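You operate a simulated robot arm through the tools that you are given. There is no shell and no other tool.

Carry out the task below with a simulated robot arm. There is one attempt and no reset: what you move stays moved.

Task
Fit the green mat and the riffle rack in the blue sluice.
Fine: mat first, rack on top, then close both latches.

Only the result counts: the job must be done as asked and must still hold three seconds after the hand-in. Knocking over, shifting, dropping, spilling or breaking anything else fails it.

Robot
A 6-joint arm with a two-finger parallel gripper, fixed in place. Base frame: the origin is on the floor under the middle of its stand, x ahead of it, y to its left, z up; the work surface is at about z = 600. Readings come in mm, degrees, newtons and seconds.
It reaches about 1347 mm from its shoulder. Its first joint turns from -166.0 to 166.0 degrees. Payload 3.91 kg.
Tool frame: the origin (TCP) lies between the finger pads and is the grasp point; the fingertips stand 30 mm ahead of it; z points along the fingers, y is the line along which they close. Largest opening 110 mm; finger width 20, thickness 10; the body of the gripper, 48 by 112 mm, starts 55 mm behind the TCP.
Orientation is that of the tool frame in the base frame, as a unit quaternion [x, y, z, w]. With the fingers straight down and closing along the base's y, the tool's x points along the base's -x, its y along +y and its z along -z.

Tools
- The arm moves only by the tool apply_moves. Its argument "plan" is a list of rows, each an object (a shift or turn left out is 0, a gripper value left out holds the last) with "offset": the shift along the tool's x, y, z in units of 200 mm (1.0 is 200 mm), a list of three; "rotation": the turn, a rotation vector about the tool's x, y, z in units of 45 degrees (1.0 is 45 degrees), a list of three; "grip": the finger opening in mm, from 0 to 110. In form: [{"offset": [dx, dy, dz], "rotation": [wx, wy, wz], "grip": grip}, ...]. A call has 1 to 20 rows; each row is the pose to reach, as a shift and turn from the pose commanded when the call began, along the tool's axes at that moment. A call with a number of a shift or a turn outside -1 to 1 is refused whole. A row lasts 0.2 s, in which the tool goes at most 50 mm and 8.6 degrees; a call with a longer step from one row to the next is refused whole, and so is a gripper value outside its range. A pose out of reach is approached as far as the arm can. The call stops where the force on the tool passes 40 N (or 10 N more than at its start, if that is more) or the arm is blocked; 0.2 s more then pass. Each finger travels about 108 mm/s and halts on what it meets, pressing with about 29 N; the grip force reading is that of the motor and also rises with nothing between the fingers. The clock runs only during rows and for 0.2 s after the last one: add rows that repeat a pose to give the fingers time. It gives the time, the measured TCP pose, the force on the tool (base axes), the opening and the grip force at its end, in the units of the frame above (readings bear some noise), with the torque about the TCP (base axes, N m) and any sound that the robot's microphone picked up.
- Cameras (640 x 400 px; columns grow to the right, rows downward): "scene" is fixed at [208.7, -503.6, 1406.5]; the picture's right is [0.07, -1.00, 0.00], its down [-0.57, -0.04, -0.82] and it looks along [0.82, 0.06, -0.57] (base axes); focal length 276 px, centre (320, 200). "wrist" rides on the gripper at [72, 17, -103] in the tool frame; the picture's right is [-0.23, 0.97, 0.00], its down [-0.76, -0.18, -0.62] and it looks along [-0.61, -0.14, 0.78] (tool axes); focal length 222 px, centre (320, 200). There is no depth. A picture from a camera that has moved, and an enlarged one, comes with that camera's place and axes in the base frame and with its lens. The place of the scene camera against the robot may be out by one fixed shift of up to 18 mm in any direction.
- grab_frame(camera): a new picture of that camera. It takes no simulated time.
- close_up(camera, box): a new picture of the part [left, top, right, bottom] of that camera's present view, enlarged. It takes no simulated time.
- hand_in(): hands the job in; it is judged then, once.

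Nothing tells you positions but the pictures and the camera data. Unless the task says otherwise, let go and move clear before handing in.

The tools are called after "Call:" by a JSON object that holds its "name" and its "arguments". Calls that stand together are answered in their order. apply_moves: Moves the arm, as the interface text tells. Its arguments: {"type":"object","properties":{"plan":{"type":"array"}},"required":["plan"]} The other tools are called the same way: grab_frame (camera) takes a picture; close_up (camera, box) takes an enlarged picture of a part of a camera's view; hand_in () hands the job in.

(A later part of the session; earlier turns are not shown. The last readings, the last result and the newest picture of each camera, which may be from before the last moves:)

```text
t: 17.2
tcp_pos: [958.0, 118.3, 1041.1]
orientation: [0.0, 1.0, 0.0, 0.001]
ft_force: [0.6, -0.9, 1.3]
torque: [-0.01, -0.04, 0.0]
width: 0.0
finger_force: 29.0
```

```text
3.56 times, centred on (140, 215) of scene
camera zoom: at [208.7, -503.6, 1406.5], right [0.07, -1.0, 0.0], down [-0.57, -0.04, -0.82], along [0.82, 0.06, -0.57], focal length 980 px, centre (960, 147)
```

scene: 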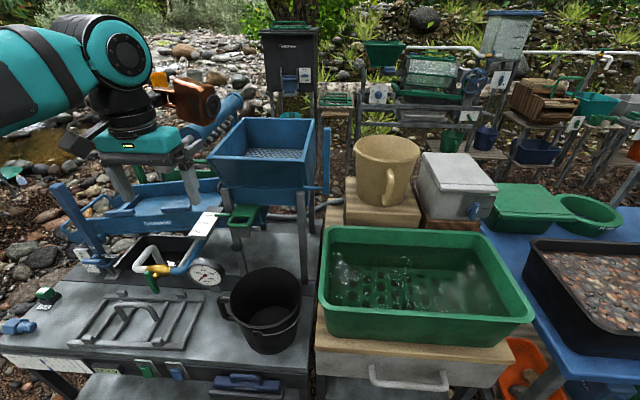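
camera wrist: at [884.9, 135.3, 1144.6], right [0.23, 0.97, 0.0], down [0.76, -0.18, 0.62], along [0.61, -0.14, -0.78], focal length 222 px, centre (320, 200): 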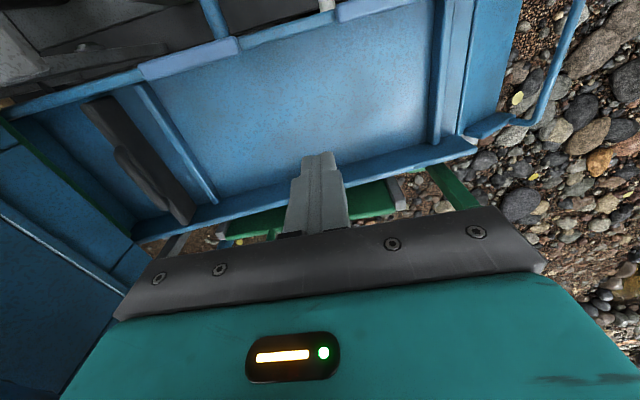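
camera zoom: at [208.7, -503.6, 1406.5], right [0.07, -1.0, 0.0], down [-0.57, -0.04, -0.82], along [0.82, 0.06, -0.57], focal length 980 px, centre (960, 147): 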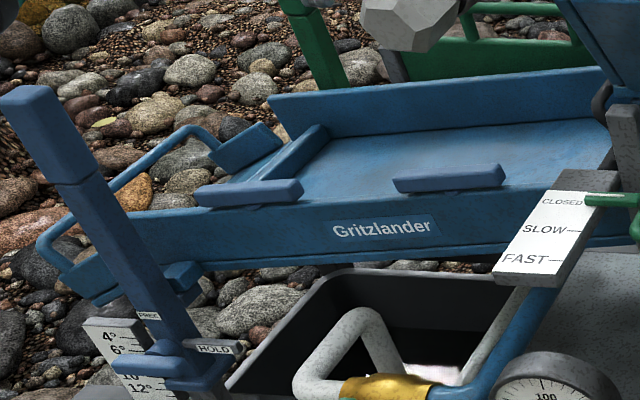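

The bed's stops run along x with no visible yaw. I want the floor height more accurately, so I'll take another view from lower down and one from the side.

Call:
{"name": "apply_moves", "arguments": {"plan": [{"offset": [0, 0.15, 0.2]}, {"offset": [0, 0.3, 0.4]}, {"offset": [0, 0.4, 0.5]}, {"offset": [0, 0.4, 0.5]}]}}

Call:
{"name": "grab_frame", "arguments": {"camera": "wrist"}}

Call:
{"name": "close_up", "arguments": {"camera": "wrist", "box": [0, 0, 320, 200]}}

Call:
{"name": "close_up", "arguments": {"camera": "wrist", "box": [320, 0, 640, 200]}}

```text
t: 18.2
tcp_pos: [958.0, 197.8, 940.6]
orientation: [-0.001, 1.0, 0.0, 0.0]
ft_force: [-0.4, 0.2, -0.3]
torque: [0.01, 0.01, 0.0]
width: 0.0
finger_force: 29.2
```

```text
taken
camera wrist: at [884.6, 214.5, 1043.7], right [0.23, 0.97, 0.0], down [0.76, -0.18, 0.62], along [0.61, -0.14, -0.78], focal length 222 px, centre (320, 200)
```

wrist: 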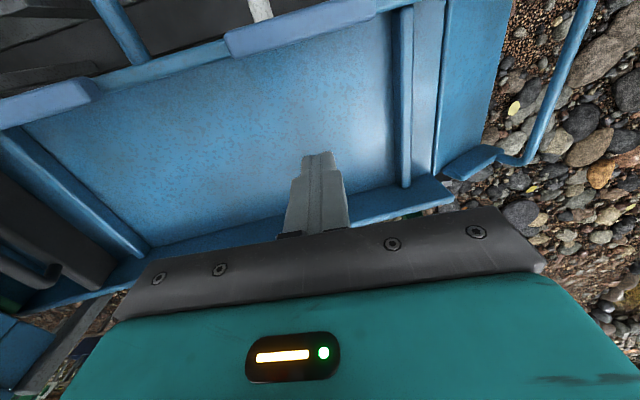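

```text
2.00 times, centred on (160, 100) of wrist
camera zoom: at [884.6, 214.5, 1043.7], right [0.23, 0.97, 0.0], down [0.76, -0.18, 0.62], along [0.61, -0.14, -0.78], focal length 444 px, centre (640, 400)
```

zoom: 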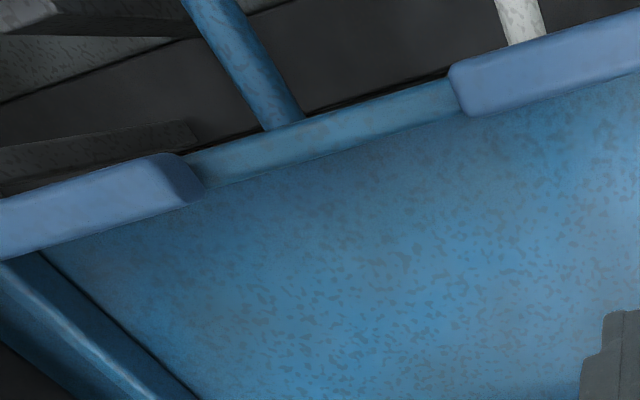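

```text
2.00 times, centred on (480, 100) of wrist
camera zoom: at [884.6, 214.5, 1043.7], right [0.23, 0.97, 0.0], down [0.76, -0.18, 0.62], along [0.61, -0.14, -0.78], focal length 444 px, centre (0, 400)
```

zoom: 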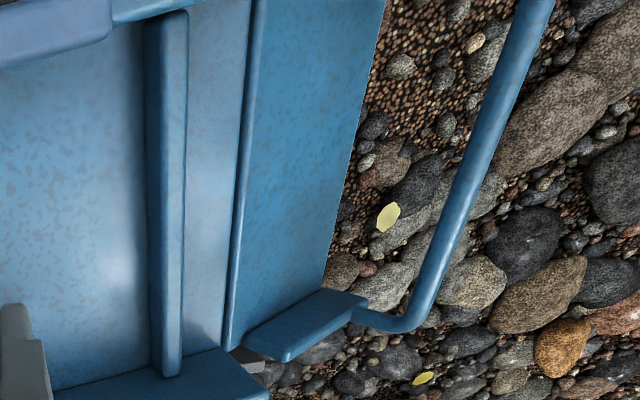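

The bed floor corners come out near (1080, 278, 784) and (1078, -86, 840), and the near wall's inner face is at x≈888. That makes the bed about 369 × 192 mm. While I'm here I'll take close-ups of the latches.

Call:
{"name": "close_up", "arguments": {"camera": "wrist", "box": [0, 60, 120, 135]}}

Call:
{"name": "close_up", "arguments": {"camera": "wrist", "box": [210, 0, 400, 70]}}

Call:
{"name": "close_up", "arguments": {"camera": "scene", "box": [80, 180, 160, 230]}}

Call:
{"name": "close_up", "arguments": {"camera": "scene", "box": [140, 170, 220, 220]}}

```text
5.33 times, centred on (60, 98) of wrist
camera zoom: at [884.6, 214.5, 1043.7], right [0.23, 0.97, 0.0], down [0.76, -0.18, 0.62], along [0.61, -0.14, -0.78], focal length 1185 px, centre (1707, 747)
```

zoom: 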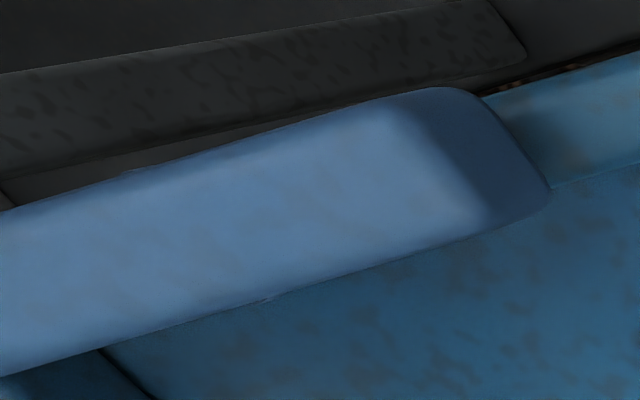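

```text
3.37 times, centred on (305, 35) of wrist
camera zoom: at [884.6, 214.5, 1043.7], right [0.23, 0.97, 0.0], down [0.76, -0.18, 0.62], along [0.61, -0.14, -0.78], focal length 748 px, centre (370, 756)
```

zoom: 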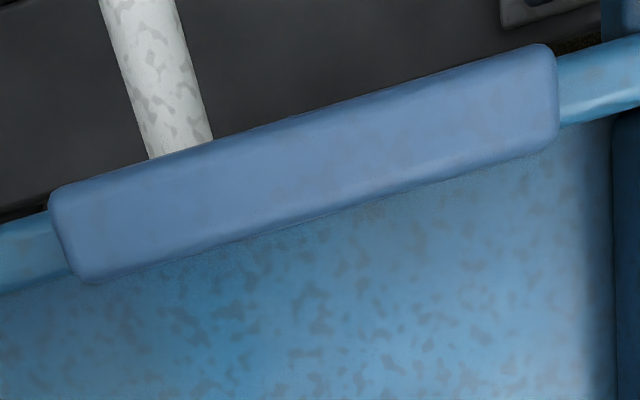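

```text
8.00 times, centred on (120, 205) of scene
camera zoom: at [208.7, -503.6, 1406.5], right [0.07, -1.0, 0.0], down [-0.57, -0.04, -0.82], along [0.82, 0.06, -0.57], focal length 2205 px, centre (1920, 160)
```

zoom: 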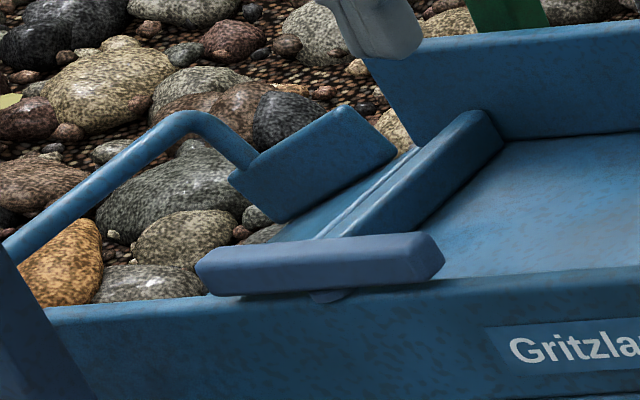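

```text
8.00 times, centred on (180, 195) of scene
camera zoom: at [208.7, -503.6, 1406.5], right [0.07, -1.0, 0.0], down [-0.57, -0.04, -0.82], along [0.82, 0.06, -0.57], focal length 2205 px, centre (1440, 240)
```

zoom: 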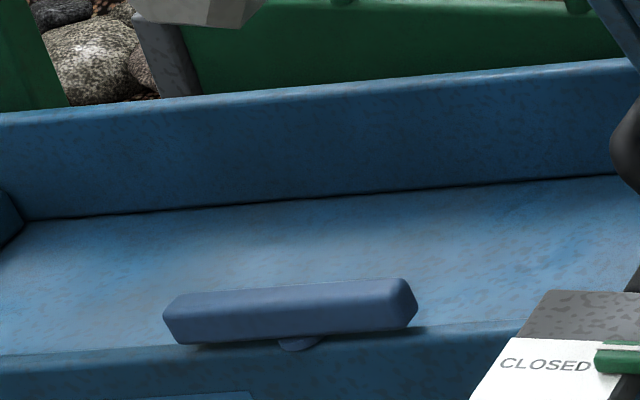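

The latches are turn-buttons: bars about 100 mm long on a central pin, lying along the near wall and needing a quarter turn to reach over the rack. Now I'll go back the safe way to the tub to collect the mat.

Call:
{"name": "apply_moves", "arguments": {"plan": [{"offset": [0.2, 0, -0.1], "grip": 40}, {"offset": [0.4, 0, -0.2], "grip": 40}, {"offset": [0.6, 0, -0.3], "grip": 40}, {"offset": [0.8, 0, -0.4], "grip": 40}, {"offset": [1.0, 0, -0.5], "grip": 40}]}}

Call:
{"name": "apply_moves", "arguments": {"plan": [{"offset": [0.18, -0.12, -0.1]}, {"offset": [0.36, -0.24, -0.2]}, {"offset": [0.54, -0.36, -0.3]}, {"offset": [0.72, -0.5, -0.4]}, {"offset": [0.8, -0.7, -0.5]}]}}

Call:
{"name": "apply_moves", "arguments": {"plan": [{"offset": [0, -0.24, 0]}, {"offset": [0, -0.48, 0]}, {"offset": [0, -0.72, 0]}, {"offset": [0, -0.96, 0]}]}}

Call:
{"name": "apply_moves", "arguments": {"plan": [{"offset": [0, -0.24, 0]}, {"offset": [0, -0.48, 0]}, {"offset": [0, -0.72, 0]}, {"offset": [0, -0.96, 0]}]}}

Call:
{"name": "apply_moves", "arguments": {"plan": [{"offset": [0, -0.24, 0]}, {"offset": [0, -0.48, 0]}, {"offset": [0, -0.72, 0]}, {"offset": [0, -0.96, 0]}]}}

```text
t: 19.4
tcp_pos: [757.4, 198.4, 1039.3]
orientation: [-0.001, 1.0, -0.001, -0.001]
ft_force: [0.2, -0.5, -1.7]
torque: [-0.01, 0.1, 0.02]
width: 40.0
finger_force: 0.2
```

```text
t: 20.6
tcp_pos: [597.7, 60.9, 1140.9]
orientation: [0.0, 1.0, 0.001, 0.0]
ft_force: [0.5, 0.2, 0.0]
torque: [0.0, 0.0, 0.03]
width: 40.2
finger_force: 0.1
```

```text
t: 21.6
tcp_pos: [598.4, -134.2, 1139.7]
orientation: [0.0, 1.0, 0.0, 0.0]
ft_force: [-0.7, 0.6, -0.2]
torque: [-0.03, 0.01, -0.01]
width: 40.0
finger_force: 0.0
```

```text
t: 22.6
tcp_pos: [597.8, -326.3, 1141.4]
orientation: [0.0, 1.0, -0.001, 0.0]
ft_force: [-0.4, 0.5, 0.3]
torque: [-0.05, -0.01, 0.0]
width: 40.1
finger_force: 0.2
```

```text
t: 23.6
tcp_pos: [596.7, -515.9, 1142.2]
orientation: [-0.001, 1.0, -0.001, 0.001]
ft_force: [-0.5, 0.2, 0.8]
torque: [-0.09, -0.03, 0.05]
width: 40.0
finger_force: 0.0
```

Call:
{"name": "apply_moves", "arguments": {"plan": [{"offset": [-0.1, -0.15, 0.15]}, {"offset": [-0.2, -0.3, 0.3]}, {"offset": [-0.3, -0.45, 0.45]}, {"offset": [-0.4, -0.6, 0.6]}, {"offset": [-0.5, -0.76, 0.76]}, {"offset": [-0.59, -0.91, 0.91], "rotation": [0, 0, 0.1]}, {"offset": [-0.59, -0.91, 0.91], "rotation": [0, 0, 0.151]}, {"offset": [-0.59, -0.91, 0.91], "rotation": [0, 0, 0.151]}]}}

Call:
{"name": "grab_frame", "arguments": {"camera": "wrist"}}

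Call:
{"name": "close_up", "arguments": {"camera": "wrist", "box": [200, 0, 440, 150]}}

```text
t: 25.4
tcp_pos: [717.4, -699.8, 959.0]
orientation: [0.06, 0.998, 0.001, 0.001]
ft_force: [0.1, 0.1, 0.1]
torque: [-0.03, 0.05, -0.02]
width: 40.1
finger_force: 0.0
```

```text
taken
camera wrist: at [645.2, -674.6, 1061.6], right [0.34, 0.94, 0.0], down [0.73, -0.27, 0.62], along [0.59, -0.21, -0.78], focal length 222 px, centre (320, 200)
```

wrist: 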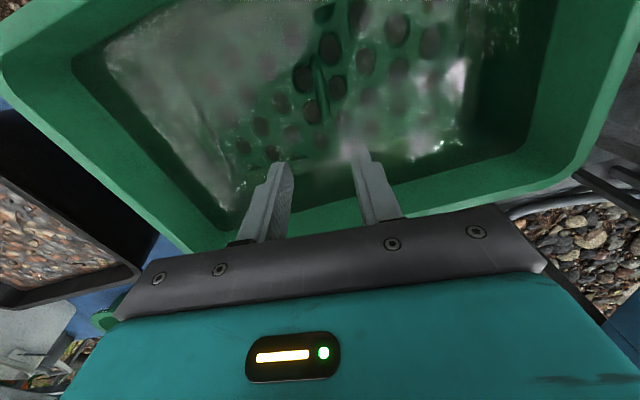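

```text
2.67 times, centred on (320, 75) of wrist
camera zoom: at [645.2, -674.6, 1061.6], right [0.34, 0.94, 0.0], down [0.73, -0.27, 0.62], along [0.59, -0.21, -0.78], focal length 592 px, centre (320, 533)
```

zoom: 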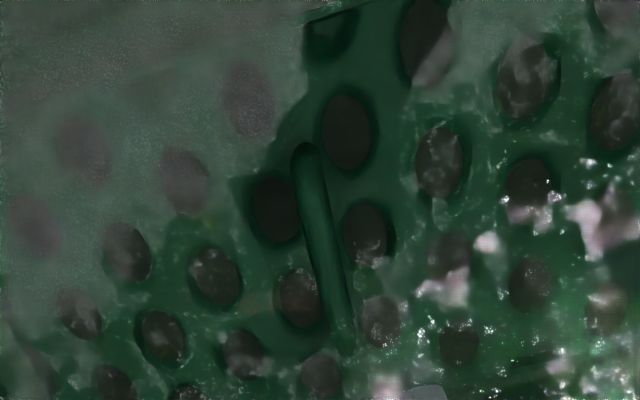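

The rib is still measured at (720, -698), turned about -7°, which matches the gripper's yaw. I'll lower in stages toward it and check.

Call:
{"name": "apply_moves", "arguments": {"plan": [{"offset": [-0.012, 0.01, 0.2]}, {"offset": [-0.012, 0.01, 0.4]}, {"offset": [-0.012, 0.01, 0.6]}, {"offset": [-0.012, 0.01, 0.75]}, {"offset": [-0.012, 0.01, 0.75]}]}}

Call:
{"name": "grab_frame", "arguments": {"camera": "wrist"}}

Call:
{"name": "close_up", "arguments": {"camera": "wrist", "box": [200, 60, 440, 210]}}

Call:
{"name": "grab_frame", "arguments": {"camera": "scene"}}

```text
t: 26.6
tcp_pos: [717.6, -698.7, 809.6]
orientation: [0.059, 0.998, 0.0, 0.0]
ft_force: [0.5, -0.9, -0.1]
torque: [0.02, -0.01, 0.02]
width: 40.2
finger_force: 0.2
```

```text
taken
camera wrist: at [648.3, -673.3, 912.3], right [0.34, 0.94, 0.0], down [0.74, -0.27, 0.62], along [0.59, -0.21, -0.78], focal length 222 px, centre (320, 200)
```

wrist: 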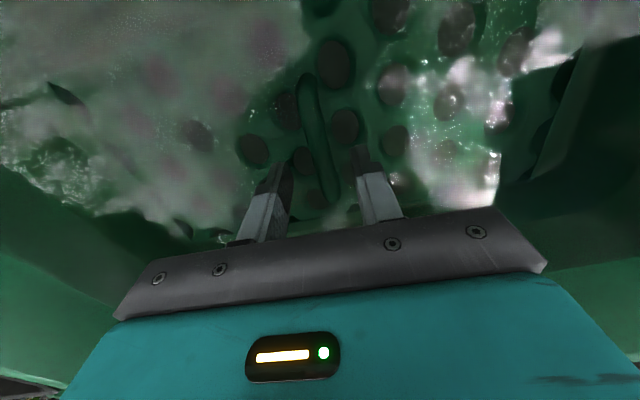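

```text
2.67 times, centred on (320, 135) of wrist
camera zoom: at [648.3, -673.3, 912.3], right [0.34, 0.94, 0.0], down [0.74, -0.27, 0.62], along [0.59, -0.21, -0.78], focal length 592 px, centre (320, 373)
```

zoom: 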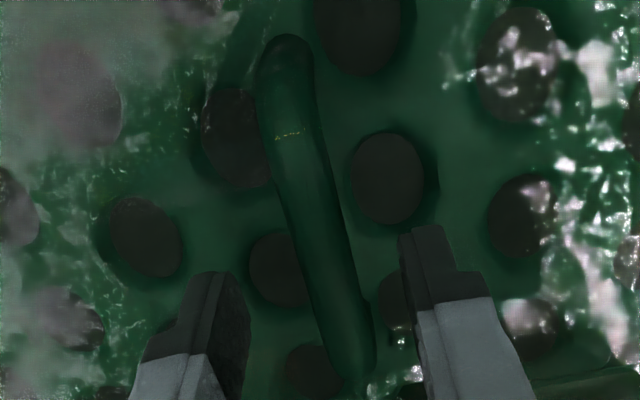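

```text
taken
```

scene: 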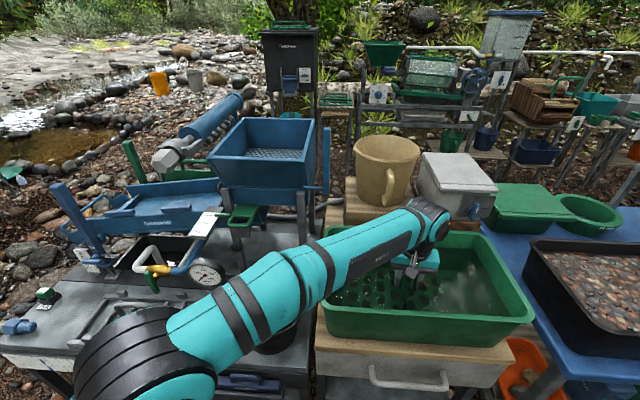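

The rib lies between the fingertips, which are just under the water. I'll lower further in small steps and watch the force.

Call:
{"name": "apply_moves", "arguments": {"plan": [{"offset": [0, 0, 0.08]}, {"offset": [0, 0, 0.13]}, {"offset": [0, 0, 0.16]}, {"offset": [0, 0, 0.18]}]}}

Call:
{"name": "close_up", "arguments": {"camera": "wrist", "box": [200, 60, 440, 210]}}

```text
t: 27.6
tcp_pos: [719.0, -699.4, 772.7]
orientation: [0.059, 0.998, 0.0, 0.0]
ft_force: [-0.1, 0.5, 0.2]
torque: [0.01, 0.03, 0.01]
width: 40.3
finger_force: 0.1
```

```text
2.67 times, centred on (320, 135) of wrist
camera zoom: at [648.1, -673.1, 875.8], right [0.34, 0.94, 0.0], down [0.74, -0.27, 0.62], along [0.59, -0.21, -0.78], focal length 592 px, centre (320, 373)
```

zoom: 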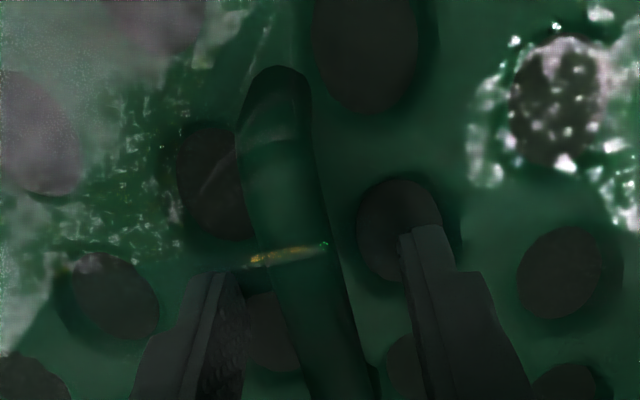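

Call:
{"name": "apply_moves", "arguments": {"plan": [{"offset": [0, 0, 0.015]}, {"offset": [0, 0, 0.03]}, {"offset": [0, 0, 0.045]}, {"offset": [0, 0, 0.06]}]}}

Call:
{"name": "close_up", "arguments": {"camera": "wrist", "box": [200, 60, 440, 210]}}

```text
t: 28.5
tcp_pos: [718.1, -699.9, 770.7]
orientation: [0.059, 0.998, -0.003, 0.004]
ft_force: [-5.6, 4.0, 11.5]
torque: [0.4, 0.23, 0.11]
width: 41.6
finger_force: 1.5
stopped in row 4: the force on the tool passed its limit at 45 N (the readings are from after the stop); the commanded pose is now the measured one
```

```text
2.67 times, centred on (320, 135) of wrist
camera zoom: at [647.3, -673.0, 872.6], right [0.34, 0.94, 0.0], down [0.73, -0.26, 0.63], along [0.59, -0.22, -0.78], focal length 592 px, centre (320, 373)
```

zoom: 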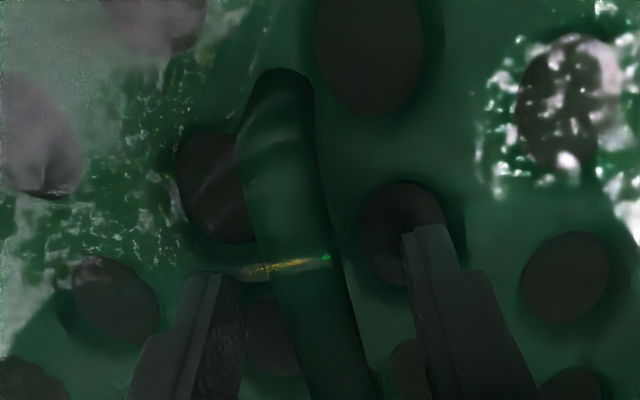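

The fingertips touched the mat's top at about z=740. I'll lift 2 mm and close on the rib.

Call:
{"name": "apply_moves", "arguments": {"plan": [{"offset": [0, 0, -0.01]}, {"offset": [0, 0, -0.01], "grip": 0}, {"offset": [0, 0, -0.01], "grip": 0}, {"offset": [0, 0, -0.01], "grip": 0}, {"offset": [0, 0, -0.01], "grip": 0}]}}

Call:
{"name": "close_up", "arguments": {"camera": "wrist", "box": [200, 60, 440, 210]}}

```text
t: 29.7
tcp_pos: [719.1, -699.6, 770.2]
orientation: [0.059, 0.998, -0.002, 0.002]
ft_force: [1.0, 1.7, 0.3]
torque: [-0.03, 0.03, 0.21]
width: 13.3
finger_force: 29.2
```

```text
2.67 times, centred on (320, 135) of wrist
camera zoom: at [647.9, -673.3, 872.7], right [0.34, 0.94, 0.0], down [0.73, -0.26, 0.63], along [0.59, -0.22, -0.78], focal length 592 px, centre (320, 373)
```

zoom: 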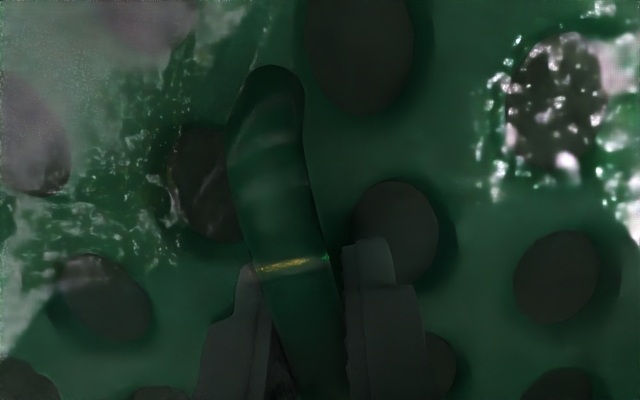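

Gripped: the opening is 13.3 mm with full grip force. I'll lift slowly and check the weight and the hold.

Call:
{"name": "apply_moves", "arguments": {"plan": [{"offset": [0, 0, -0.03]}, {"offset": [0, 0, -0.07]}, {"offset": [0, 0, -0.12]}, {"offset": [0, 0, -0.18]}, {"offset": [0, 0, -0.25]}, {"offset": [0, 0, -0.25]}]}}

Call:
{"name": "grab_frame", "arguments": {"camera": "wrist"}}

Call:
{"name": "grab_frame", "arguments": {"camera": "scene"}}

```text
t: 31.1
tcp_pos: [718.2, -700.6, 820.3]
orientation: [0.059, 0.998, -0.002, 0.003]
ft_force: [0.3, 0.2, -3.5]
torque: [0.02, 0.0, 0.01]
width: 13.5
finger_force: 29.0
```

```text
taken
camera wrist: at [648.0, -673.2, 923.2], right [0.34, 0.94, 0.0], down [0.73, -0.26, 0.63], along [0.59, -0.22, -0.78], focal length 222 px, centre (320, 200)
```

wrist: 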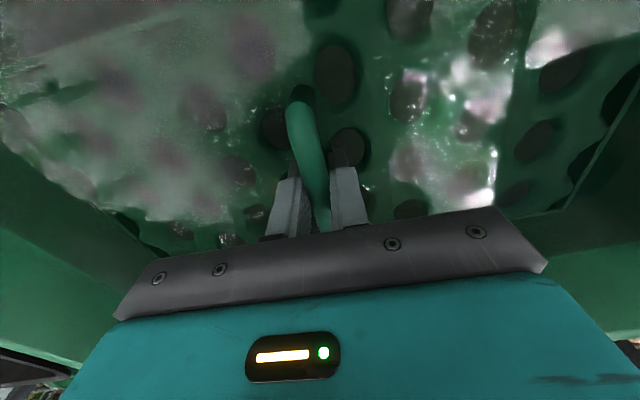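

```text
taken
```

scene: 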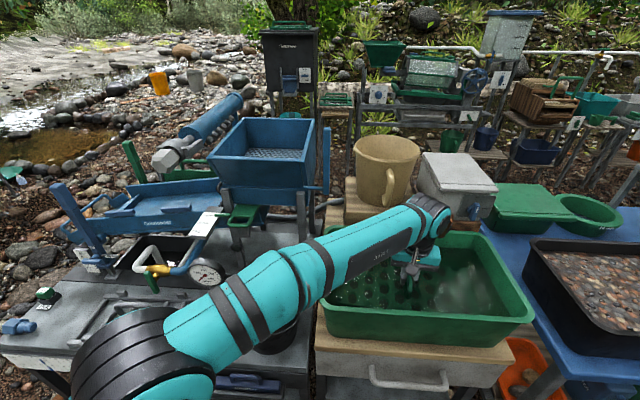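

The mat is coming up with the gripper. I'll lift it clear of the tub rim.

Call:
{"name": "apply_moves", "arguments": {"plan": [{"offset": [0, 0, -0.08]}, {"offset": [0, 0, -0.18]}, {"offset": [0, 0, -0.28]}, {"offset": [0, 0, -0.4]}, {"offset": [0, 0, -0.55]}, {"offset": [0, 0, -0.7]}, {"offset": [0, 0, -0.7]}]}}

Call:
{"name": "grab_frame", "arguments": {"camera": "wrist"}}

Call:
{"name": "grab_frame", "arguments": {"camera": "scene"}}

```text
t: 32.7
tcp_pos: [718.5, -697.6, 960.1]
orientation: [0.059, 0.998, -0.002, 0.003]
ft_force: [-0.1, 0.0, -4.1]
torque: [0.01, 0.01, 0.0]
width: 13.4
finger_force: 29.4
```

```text
taken
camera wrist: at [647.8, -672.2, 1062.7], right [0.34, 0.94, 0.0], down [0.73, -0.26, 0.63], along [0.59, -0.22, -0.78], focal length 222 px, centre (320, 200)
```

wrist: 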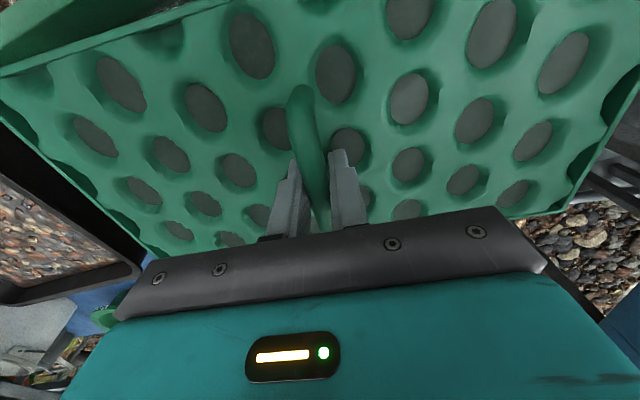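

```text
taken
```

scene: 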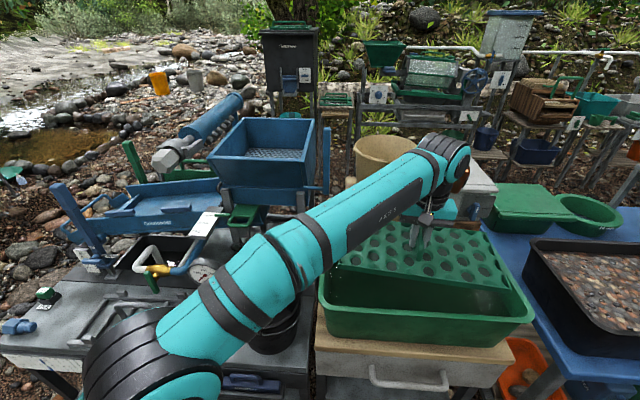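

The mat is up and level. I'll zoom in on its edges to get its exact offset in the gripper.

Call:
{"name": "close_up", "arguments": {"camera": "wrist", "box": [0, 0, 240, 150]}}

Call:
{"name": "close_up", "arguments": {"camera": "wrist", "box": [0, 130, 240, 280]}}

Call:
{"name": "close_up", "arguments": {"camera": "wrist", "box": [440, 60, 640, 260]}}

Call:
{"name": "close_up", "arguments": {"camera": "wrist", "box": [230, 60, 410, 240]}}

Call:
{"name": "close_up", "arguments": {"camera": "scene", "box": [320, 180, 560, 340]}}

```text
2.67 times, centred on (120, 75) of wrist
camera zoom: at [647.8, -672.2, 1062.7], right [0.34, 0.94, 0.0], down [0.73, -0.26, 0.63], along [0.59, -0.22, -0.78], focal length 592 px, centre (853, 533)
```

zoom: 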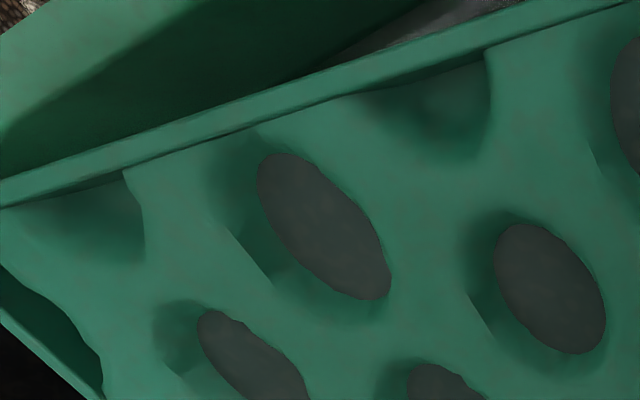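

```text
2.67 times, centred on (120, 205) of wrist
camera zoom: at [647.8, -672.2, 1062.7], right [0.34, 0.94, 0.0], down [0.73, -0.26, 0.63], along [0.59, -0.22, -0.78], focal length 592 px, centre (853, 187)
```

zoom: 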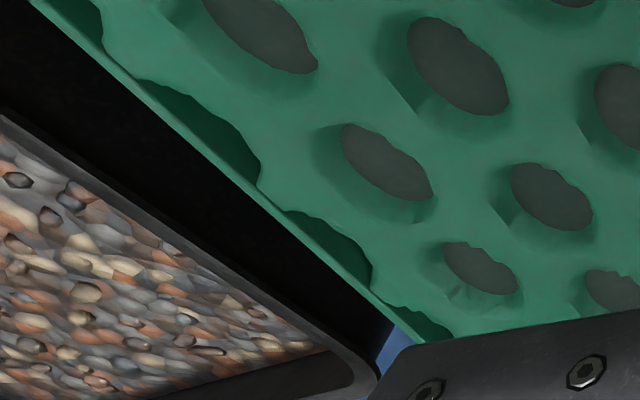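

```text
2.00 times, centred on (540, 160) of wrist
camera zoom: at [647.8, -672.2, 1062.7], right [0.34, 0.94, 0.0], down [0.73, -0.26, 0.63], along [0.59, -0.22, -0.78], focal length 444 px, centre (-120, 280)
```

zoom: 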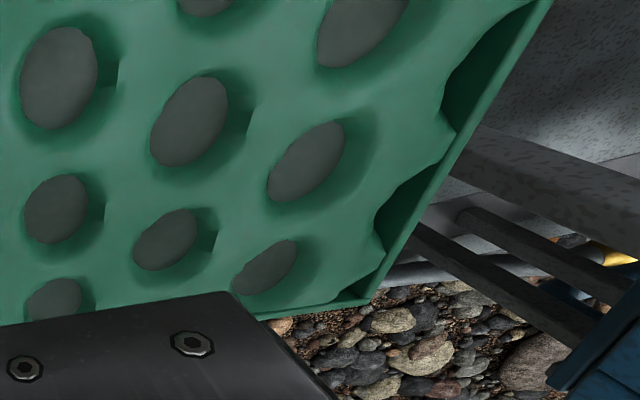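

```text
2.22 times, centred on (320, 150) of wrist
camera zoom: at [647.8, -672.2, 1062.7], right [0.34, 0.94, 0.0], down [0.73, -0.26, 0.63], along [0.59, -0.22, -0.78], focal length 494 px, centre (320, 311)
```

zoom: 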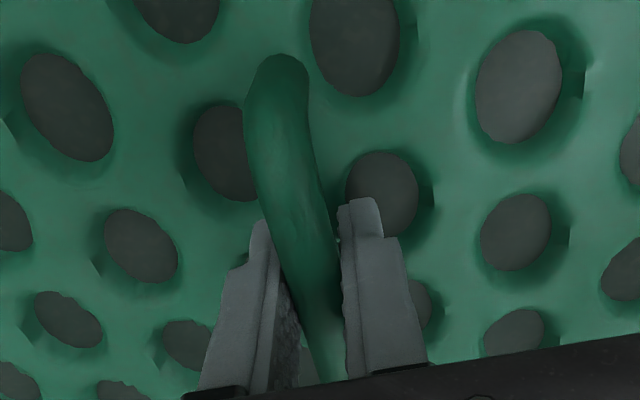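

```text
2.50 times, centred on (440, 260) of scene
camera zoom: at [208.7, -503.6, 1406.5], right [0.07, -1.0, 0.0], down [-0.57, -0.04, -0.82], along [0.82, 0.06, -0.57], focal length 689 px, centre (20, 50)
```

zoom: 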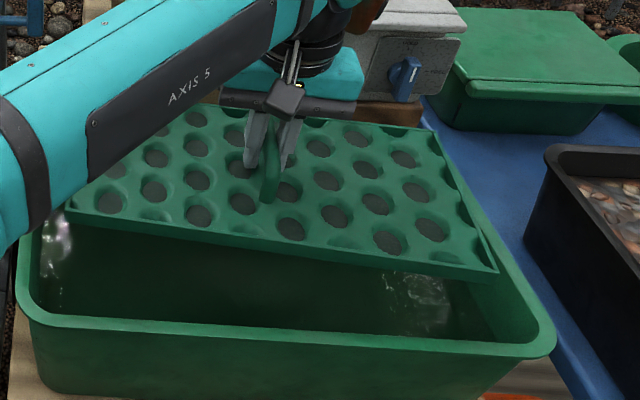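

The mat measures about 363 × 180 mm, is centred in the grip to within 2 mm, and sits square to the tool. I'll carry it back at a small radius to stay clear of the nozzle head, straightening its yaw on the way.

Call:
{"name": "apply_moves", "arguments": {"plan": [{"offset": [0.03, 0.02, -0.15]}, {"offset": [0.1, 0.07, -0.3]}, {"offset": [0.2, 0.13, -0.45]}, {"offset": [0.33, 0.21, -0.6]}, {"offset": [0.46, 0.3, -0.75]}, {"offset": [0.58, 0.37, -0.87], "rotation": [0, 0, -0.04]}, {"offset": [0.644, 0.417, -0.9], "rotation": [0, 0, -0.1]}, {"offset": [0.644, 0.417, -0.9], "rotation": [0, 0, -0.1356]}, {"offset": [0.644, 0.417, -0.9], "rotation": [0, 0, -0.1356]}]}}

```text
t: 34.7
tcp_pos: [599.6, -600.6, 1138.4]
orientation: [0.006, 1.0, -0.002, 0.003]
ft_force: [0.6, -0.3, -3.4]
torque: [-0.02, 0.01, -0.01]
width: 13.1
finger_force: 29.1
```

Call:
{"name": "apply_moves", "arguments": {"plan": [{"offset": [0.08, 0.22, 0]}, {"offset": [0.16, 0.44, 0]}, {"offset": [0.23, 0.66, 0]}, {"offset": [0.28, 0.88, 0]}, {"offset": [0.3, 1.0, 0]}]}}

Call:
{"name": "apply_moves", "arguments": {"plan": [{"offset": [0.0, 0.24, 0]}, {"offset": [0.0, 0.48, 0]}, {"offset": [0.0, 0.72, 0]}, {"offset": [0.0, 0.96, 0]}, {"offset": [0.0, 1.0, 0]}]}}

Call:
{"name": "apply_moves", "arguments": {"plan": [{"offset": [0.0, 0.24, 0]}, {"offset": [0.0, 0.48, 0]}, {"offset": [0.0, 0.72, 0]}, {"offset": [0.0, 0.96, 0]}, {"offset": [0.0, 1.0, 0]}]}}

Call:
{"name": "apply_moves", "arguments": {"plan": [{"offset": [0.0, 0.2, 0.1]}, {"offset": [0.0, 0.4, 0.2]}, {"offset": [0.0, 0.55, 0.3]}, {"offset": [0.0, 0.55, 0.45]}, {"offset": [0.0, 0.55, 0.6]}, {"offset": [0.0, 0.55, 0.6]}]}}

Call:
{"name": "grab_frame", "arguments": {"camera": "wrist"}}

Call:
{"name": "grab_frame", "arguments": {"camera": "scene"}}

```text
t: 35.9
tcp_pos: [541.0, -399.3, 1138.1]
orientation: [0.006, 1.0, -0.002, 0.003]
ft_force: [0.1, -0.7, -4.0]
torque: [0.0, 0.01, 0.0]
width: 13.5
finger_force: 28.5
```

```text
t: 37.1
tcp_pos: [544.3, -197.5, 1137.8]
orientation: [0.006, 1.0, -0.003, 0.003]
ft_force: [-0.1, -0.5, -3.1]
torque: [0.01, -0.02, 0.01]
width: 13.3
finger_force: 29.0
```

```text
t: 38.3
tcp_pos: [547.4, 2.2, 1136.0]
orientation: [0.007, 1.0, -0.003, 0.002]
ft_force: [0.1, 0.3, -3.4]
torque: [0.0, -0.02, 0.05]
width: 13.4
finger_force: 28.8
```

```text
t: 39.7
tcp_pos: [548.4, 110.3, 1014.8]
orientation: [0.006, 1.0, -0.003, 0.003]
ft_force: [0.5, 0.4, -4.2]
torque: [0.03, 0.0, 0.0]
width: 13.5
finger_force: 29.0
```

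```text
taken
camera wrist: at [475.1, 129.4, 1118.0], right [0.24, 0.97, 0.0], down [0.76, -0.18, 0.63], along [0.61, -0.15, -0.78], focal length 222 px, centre (320, 200)
```

wrist: 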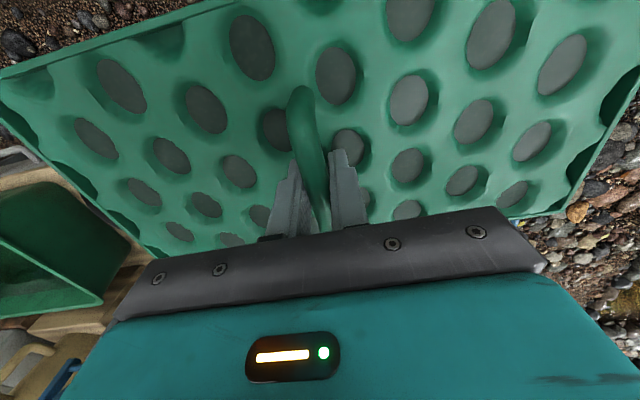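

```text
taken
```

scene: 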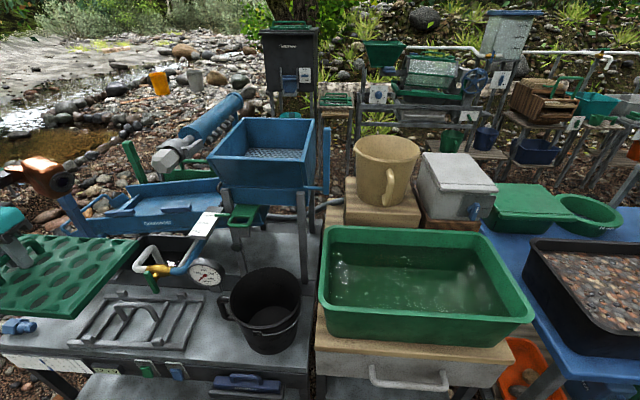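

The mat is secure, and I'm lined up in front of the sluice. I'll move forward over the bed at about z=1012, checking with the cameras.

Call:
{"name": "apply_moves", "arguments": {"plan": [{"offset": [-0.2, 0.0, 0]}, {"offset": [-0.4, 0.0, 0]}, {"offset": [-0.6, 0, 0]}, {"offset": [-0.8, 0, 0]}, {"offset": [-1.0, 0, 0]}]}}

Call:
{"name": "grab_frame", "arguments": {"camera": "scene"}}

Call:
{"name": "grab_frame", "arguments": {"camera": "wrist"}}

```text
t: 40.9
tcp_pos: [748.1, 108.8, 1017.1]
orientation: [0.006, 1.0, -0.002, 0.003]
ft_force: [-1.7, -1.6, -3.8]
torque: [-0.23, 0.12, 0.33]
width: 15.4
finger_force: 29.3
```

```text
taken
```

scene: 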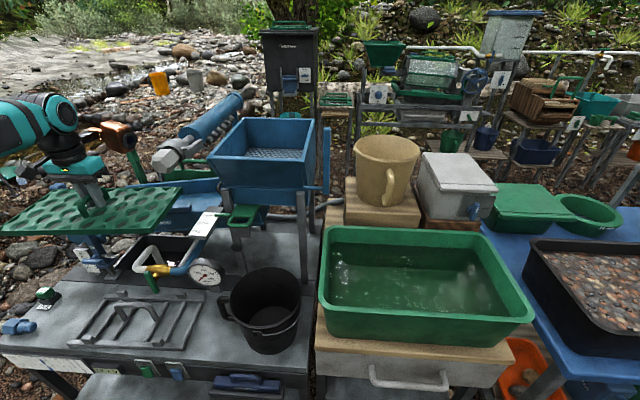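

```text
taken
camera wrist: at [674.0, 127.0, 1119.6], right [0.24, 0.97, 0.0], down [0.76, -0.18, 0.63], along [0.61, -0.15, -0.78], focal length 222 px, centre (320, 200)
```

wrist: 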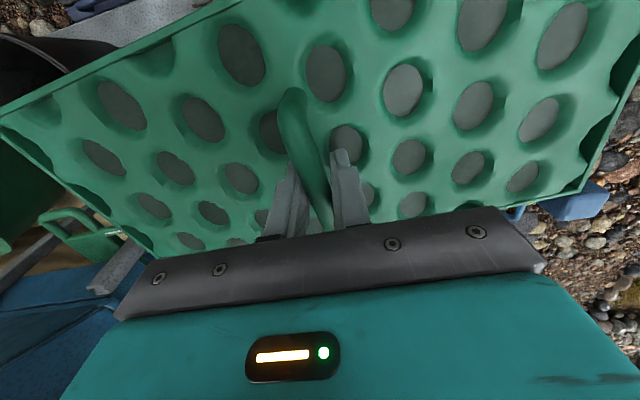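

The mat's far right corner has touched the blue lever's top, with light force, and it turned slightly in the grip. I'll back off at once and look.

Call:
{"name": "apply_moves", "arguments": {"plan": [{"offset": [0.1, 0, 0]}, {"offset": [0.25, 0, 0]}, {"offset": [0.4, 0, 0]}, {"offset": [0.4, 0, 0]}]}}

Call:
{"name": "grab_frame", "arguments": {"camera": "wrist"}}

Call:
{"name": "grab_frame", "arguments": {"camera": "scene"}}

Call:
{"name": "close_up", "arguments": {"camera": "scene", "box": [0, 150, 240, 300]}}

```text
t: 41.9
tcp_pos: [669.2, 110.4, 1016.0]
orientation: [0.006, 1.0, -0.002, 0.003]
ft_force: [-0.6, 0.2, -3.9]
torque: [0.0, -0.01, -0.02]
width: 13.1
finger_force: 29.5
```

```text
taken
camera wrist: at [595.6, 128.1, 1118.6], right [0.24, 0.97, 0.0], down [0.76, -0.18, 0.63], along [0.61, -0.15, -0.78], focal length 222 px, centre (320, 200)
```

wrist: 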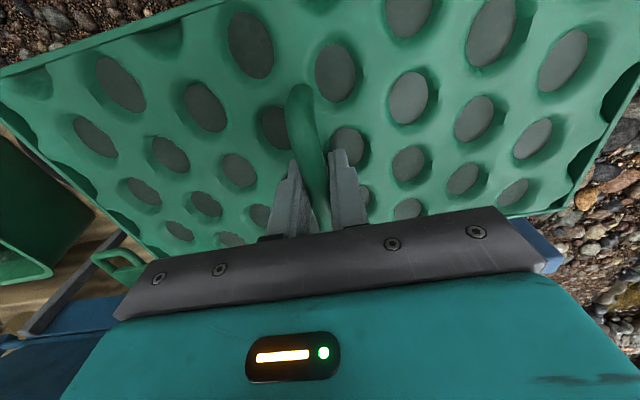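

```text
taken
```

scene: 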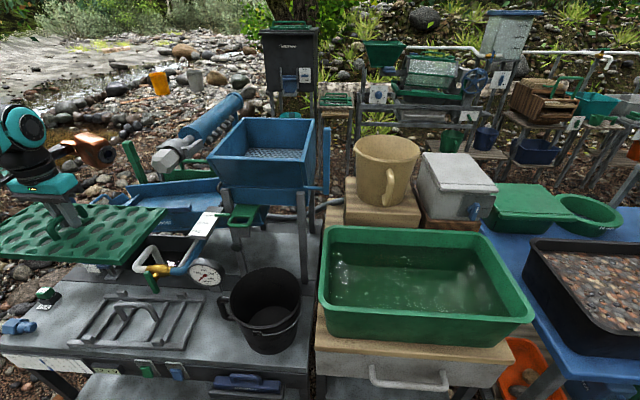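

```text
2.67 times, centred on (120, 225) of scene
camera zoom: at [208.7, -503.6, 1406.5], right [0.07, -1.0, 0.0], down [-0.57, -0.04, -0.82], along [0.82, 0.06, -0.57], focal length 735 px, centre (853, 133)
```

zoom: 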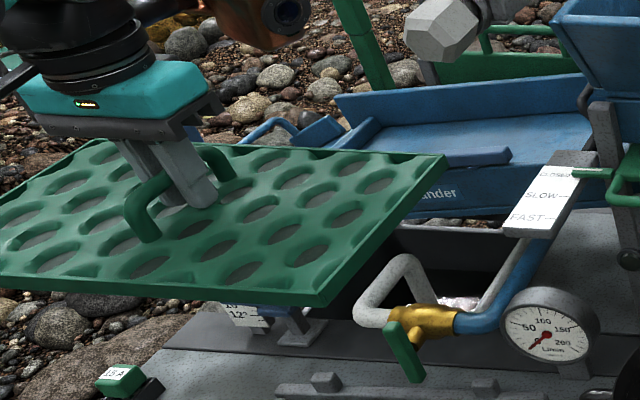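

The mat returned to its original position in the grip, and the lever's top turns out to reach about z=970–980 at y≈265–335. I'll raise the mat so its underside clears z≈1010, shift it slightly to +y and pass above the lever.

Call:
{"name": "apply_moves", "arguments": {"plan": [{"offset": [0.05, 0.04, -0.1]}, {"offset": [0.05, 0.075, -0.2]}, {"offset": [0.0, 0.075, -0.23]}, {"offset": [-0.15, 0.075, -0.23]}, {"offset": [-0.3, 0.075, -0.23]}, {"offset": [-0.4, 0.075, -0.23]}, {"offset": [-0.4, 0.075, -0.23]}]}}

Call:
{"name": "grab_frame", "arguments": {"camera": "scene"}}

Call:
{"name": "grab_frame", "arguments": {"camera": "wrist"}}

Call:
{"name": "close_up", "arguments": {"camera": "scene", "box": [0, 150, 240, 300]}}

```text
t: 43.5
tcp_pos: [749.4, 122.8, 1062.5]
orientation: [0.006, 1.0, -0.003, 0.003]
ft_force: [0.8, -0.4, -3.4]
torque: [-0.02, 0.0, 0.0]
width: 13.4
finger_force: 29.5
```

```text
taken
```

scene: 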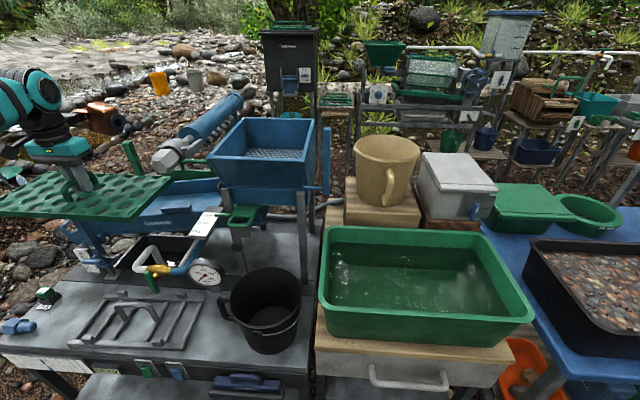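

```text
taken
camera wrist: at [675.6, 141.1, 1164.6], right [0.24, 0.97, 0.0], down [0.76, -0.18, 0.63], along [0.61, -0.15, -0.78], focal length 222 px, centre (320, 200)
```

wrist: 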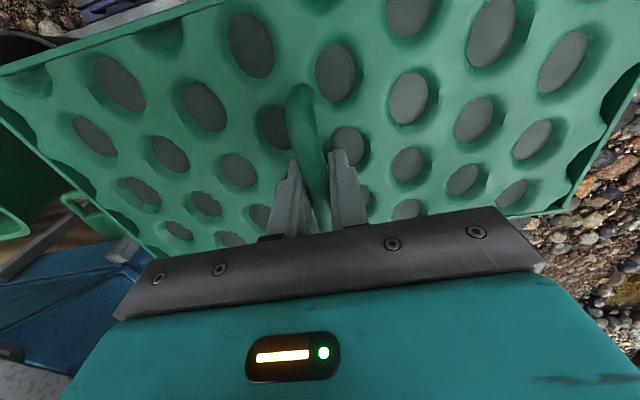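

```text
2.67 times, centred on (120, 225) of scene
camera zoom: at [208.7, -503.6, 1406.5], right [0.07, -1.0, 0.0], down [-0.57, -0.04, -0.82], along [0.82, 0.06, -0.57], focal length 735 px, centre (853, 133)
```

zoom: 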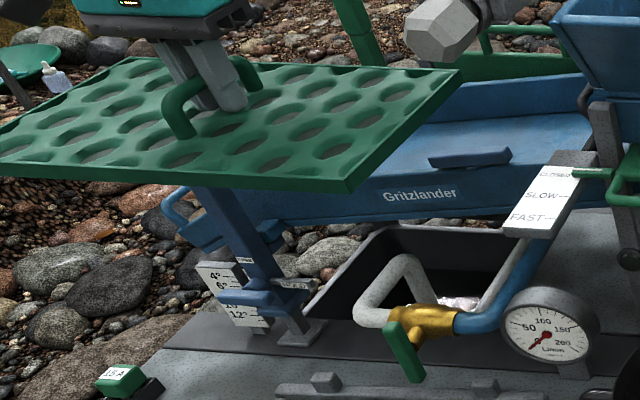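

There's no contact at this height. I'll continue forward over the bed.

Call:
{"name": "apply_moves", "arguments": {"plan": [{"offset": [-0.15, 0, 0]}, {"offset": [-0.3, 0, 0]}, {"offset": [-0.45, 0, 0]}, {"offset": [-0.6, 0, 0]}, {"offset": [-0.75, 0, 0]}, {"offset": [-0.9, 0, 0]}, {"offset": [-0.95, 0, 0]}]}}

Call:
{"name": "grab_frame", "arguments": {"camera": "scene"}}

Call:
{"name": "grab_frame", "arguments": {"camera": "wrist"}}

```text
t: 45.1
tcp_pos: [939.1, 121.3, 1064.2]
orientation: [0.006, 1.0, -0.003, 0.002]
ft_force: [0.5, -0.1, -2.4]
torque: [0.05, -0.04, 0.03]
width: 13.5
finger_force: 29.1
```

```text
taken
```

scene: 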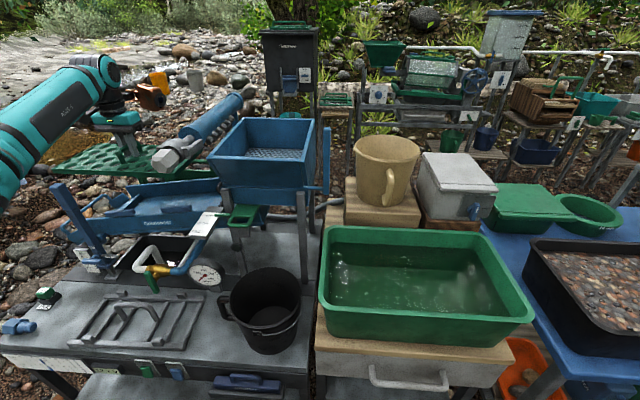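

```text
taken
camera wrist: at [865.6, 140.5, 1166.4], right [0.24, 0.97, 0.0], down [0.76, -0.18, 0.63], along [0.61, -0.15, -0.78], focal length 222 px, centre (320, 200)
```

wrist: 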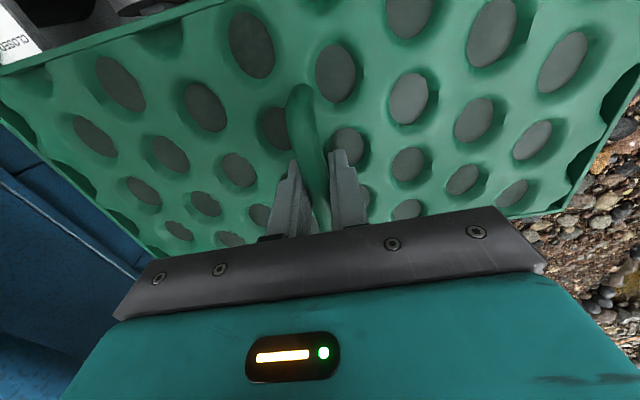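

The mat is over the bed with no contact, and the lever looks unchanged. I'll move to the bed's centre line, past the lever, and then tilt 9° to match the slope.

Call:
{"name": "apply_moves", "arguments": {"plan": [{"offset": [-0.13, 0, 0.02]}, {"offset": [-0.2, -0.02, 0.08]}, {"offset": [-0.24, -0.04, 0.16]}, {"offset": [-0.24, -0.04, 0.18]}]}}

Call:
{"name": "apply_moves", "arguments": {"plan": [{"rotation": [0.07, 0, 0]}, {"rotation": [0.14, 0, 0]}, {"rotation": [0.2, 0, 0]}, {"rotation": [0.2, 0, 0]}]}}

Call:
{"name": "grab_frame", "arguments": {"camera": "wrist"}}

Call:
{"name": "close_up", "arguments": {"camera": "scene", "box": [40, 130, 240, 255]}}

```text
t: 46.1
tcp_pos: [987.0, 112.6, 1027.2]
orientation: [0.005, 1.0, -0.003, 0.002]
ft_force: [0.1, 0.3, -3.0]
torque: [0.03, 0.0, 0.0]
width: 13.3
finger_force: 28.7
```

```text
t: 47.1
tcp_pos: [986.8, 113.0, 1027.5]
orientation: [0.006, 0.997, -0.081, 0.002]
ft_force: [-0.4, 0.4, -3.1]
torque: [0.0, -0.01, -0.02]
width: 13.5
finger_force: 28.8
```

```text
taken
camera wrist: at [913.8, 147.2, 1126.1], right [0.24, 0.96, -0.16], down [0.76, -0.08, 0.65], along [0.61, -0.27, -0.75], focal length 222 px, centre (320, 200)
```

wrist: 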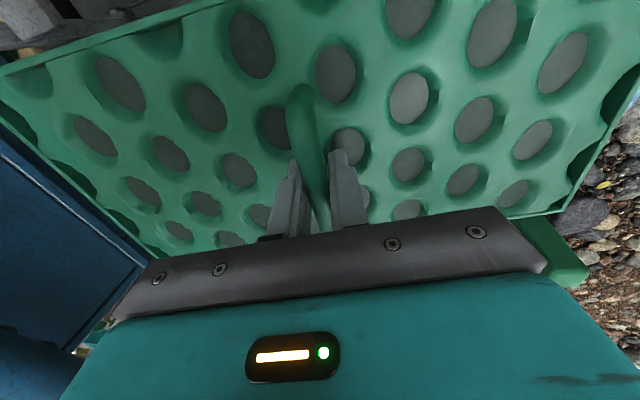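

```text
3.20 times, centred on (140, 192) of scene
camera zoom: at [208.7, -503.6, 1406.5], right [0.07, -1.0, 0.0], down [-0.57, -0.04, -0.82], along [0.82, 0.06, -0.57], focal length 882 px, centre (896, 224)
```

zoom: 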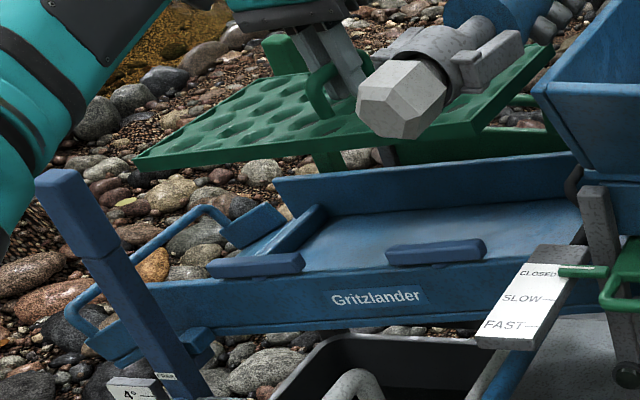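

The tilt matches the slope, at 9.0° relative to the mat. I'll descend along the bed normal in stages with a small sideways correction.

Call:
{"name": "apply_moves", "arguments": {"plan": [{"offset": [0, 0.03, 0.13]}, {"offset": [0, 0.06, 0.26]}, {"offset": [0, 0.087, 0.4]}, {"offset": [0, 0.087, 0.4]}]}}

Call:
{"name": "grab_frame", "arguments": {"camera": "wrist"}}

Call:
{"name": "close_up", "arguments": {"camera": "scene", "box": [40, 130, 240, 255]}}

Call:
{"name": "close_up", "arguments": {"camera": "wrist", "box": [0, 0, 240, 150]}}

```text
t: 48.1
tcp_pos: [985.8, 117.1, 944.5]
orientation: [0.007, 0.997, -0.081, 0.001]
ft_force: [-0.6, -0.3, -3.3]
torque: [0.0, -0.02, 0.01]
width: 13.2
finger_force: 29.2
```

```text
taken
camera wrist: at [913.6, 151.6, 1044.1], right [0.24, 0.96, -0.16], down [0.76, -0.08, 0.65], along [0.61, -0.27, -0.75], focal length 222 px, centre (320, 200)
```

wrist: 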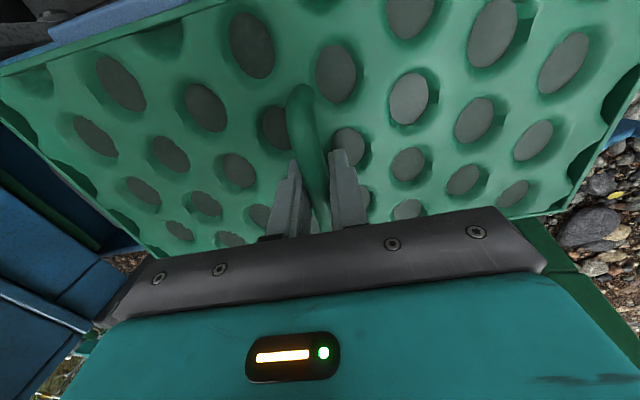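

```text
3.20 times, centred on (140, 192) of scene
camera zoom: at [208.7, -503.6, 1406.5], right [0.07, -1.0, 0.0], down [-0.57, -0.04, -0.82], along [0.82, 0.06, -0.57], focal length 882 px, centre (896, 224)
```

zoom: 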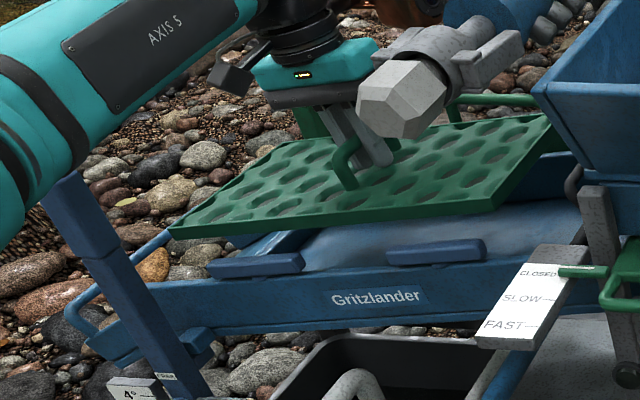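

```text
2.67 times, centred on (120, 75) of wrist
camera zoom: at [913.6, 151.6, 1044.1], right [0.24, 0.96, -0.16], down [0.76, -0.08, 0.65], along [0.61, -0.27, -0.75], focal length 592 px, centre (853, 533)
```

zoom: 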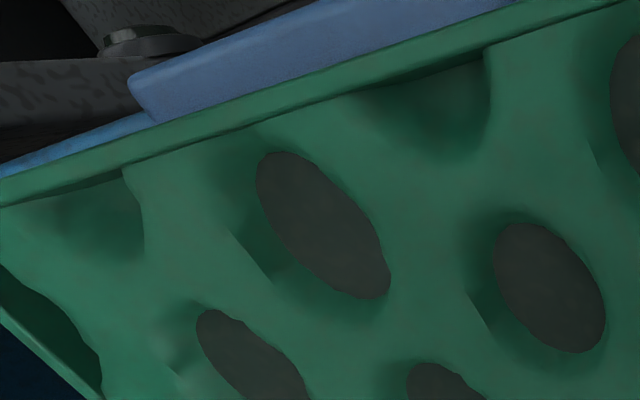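

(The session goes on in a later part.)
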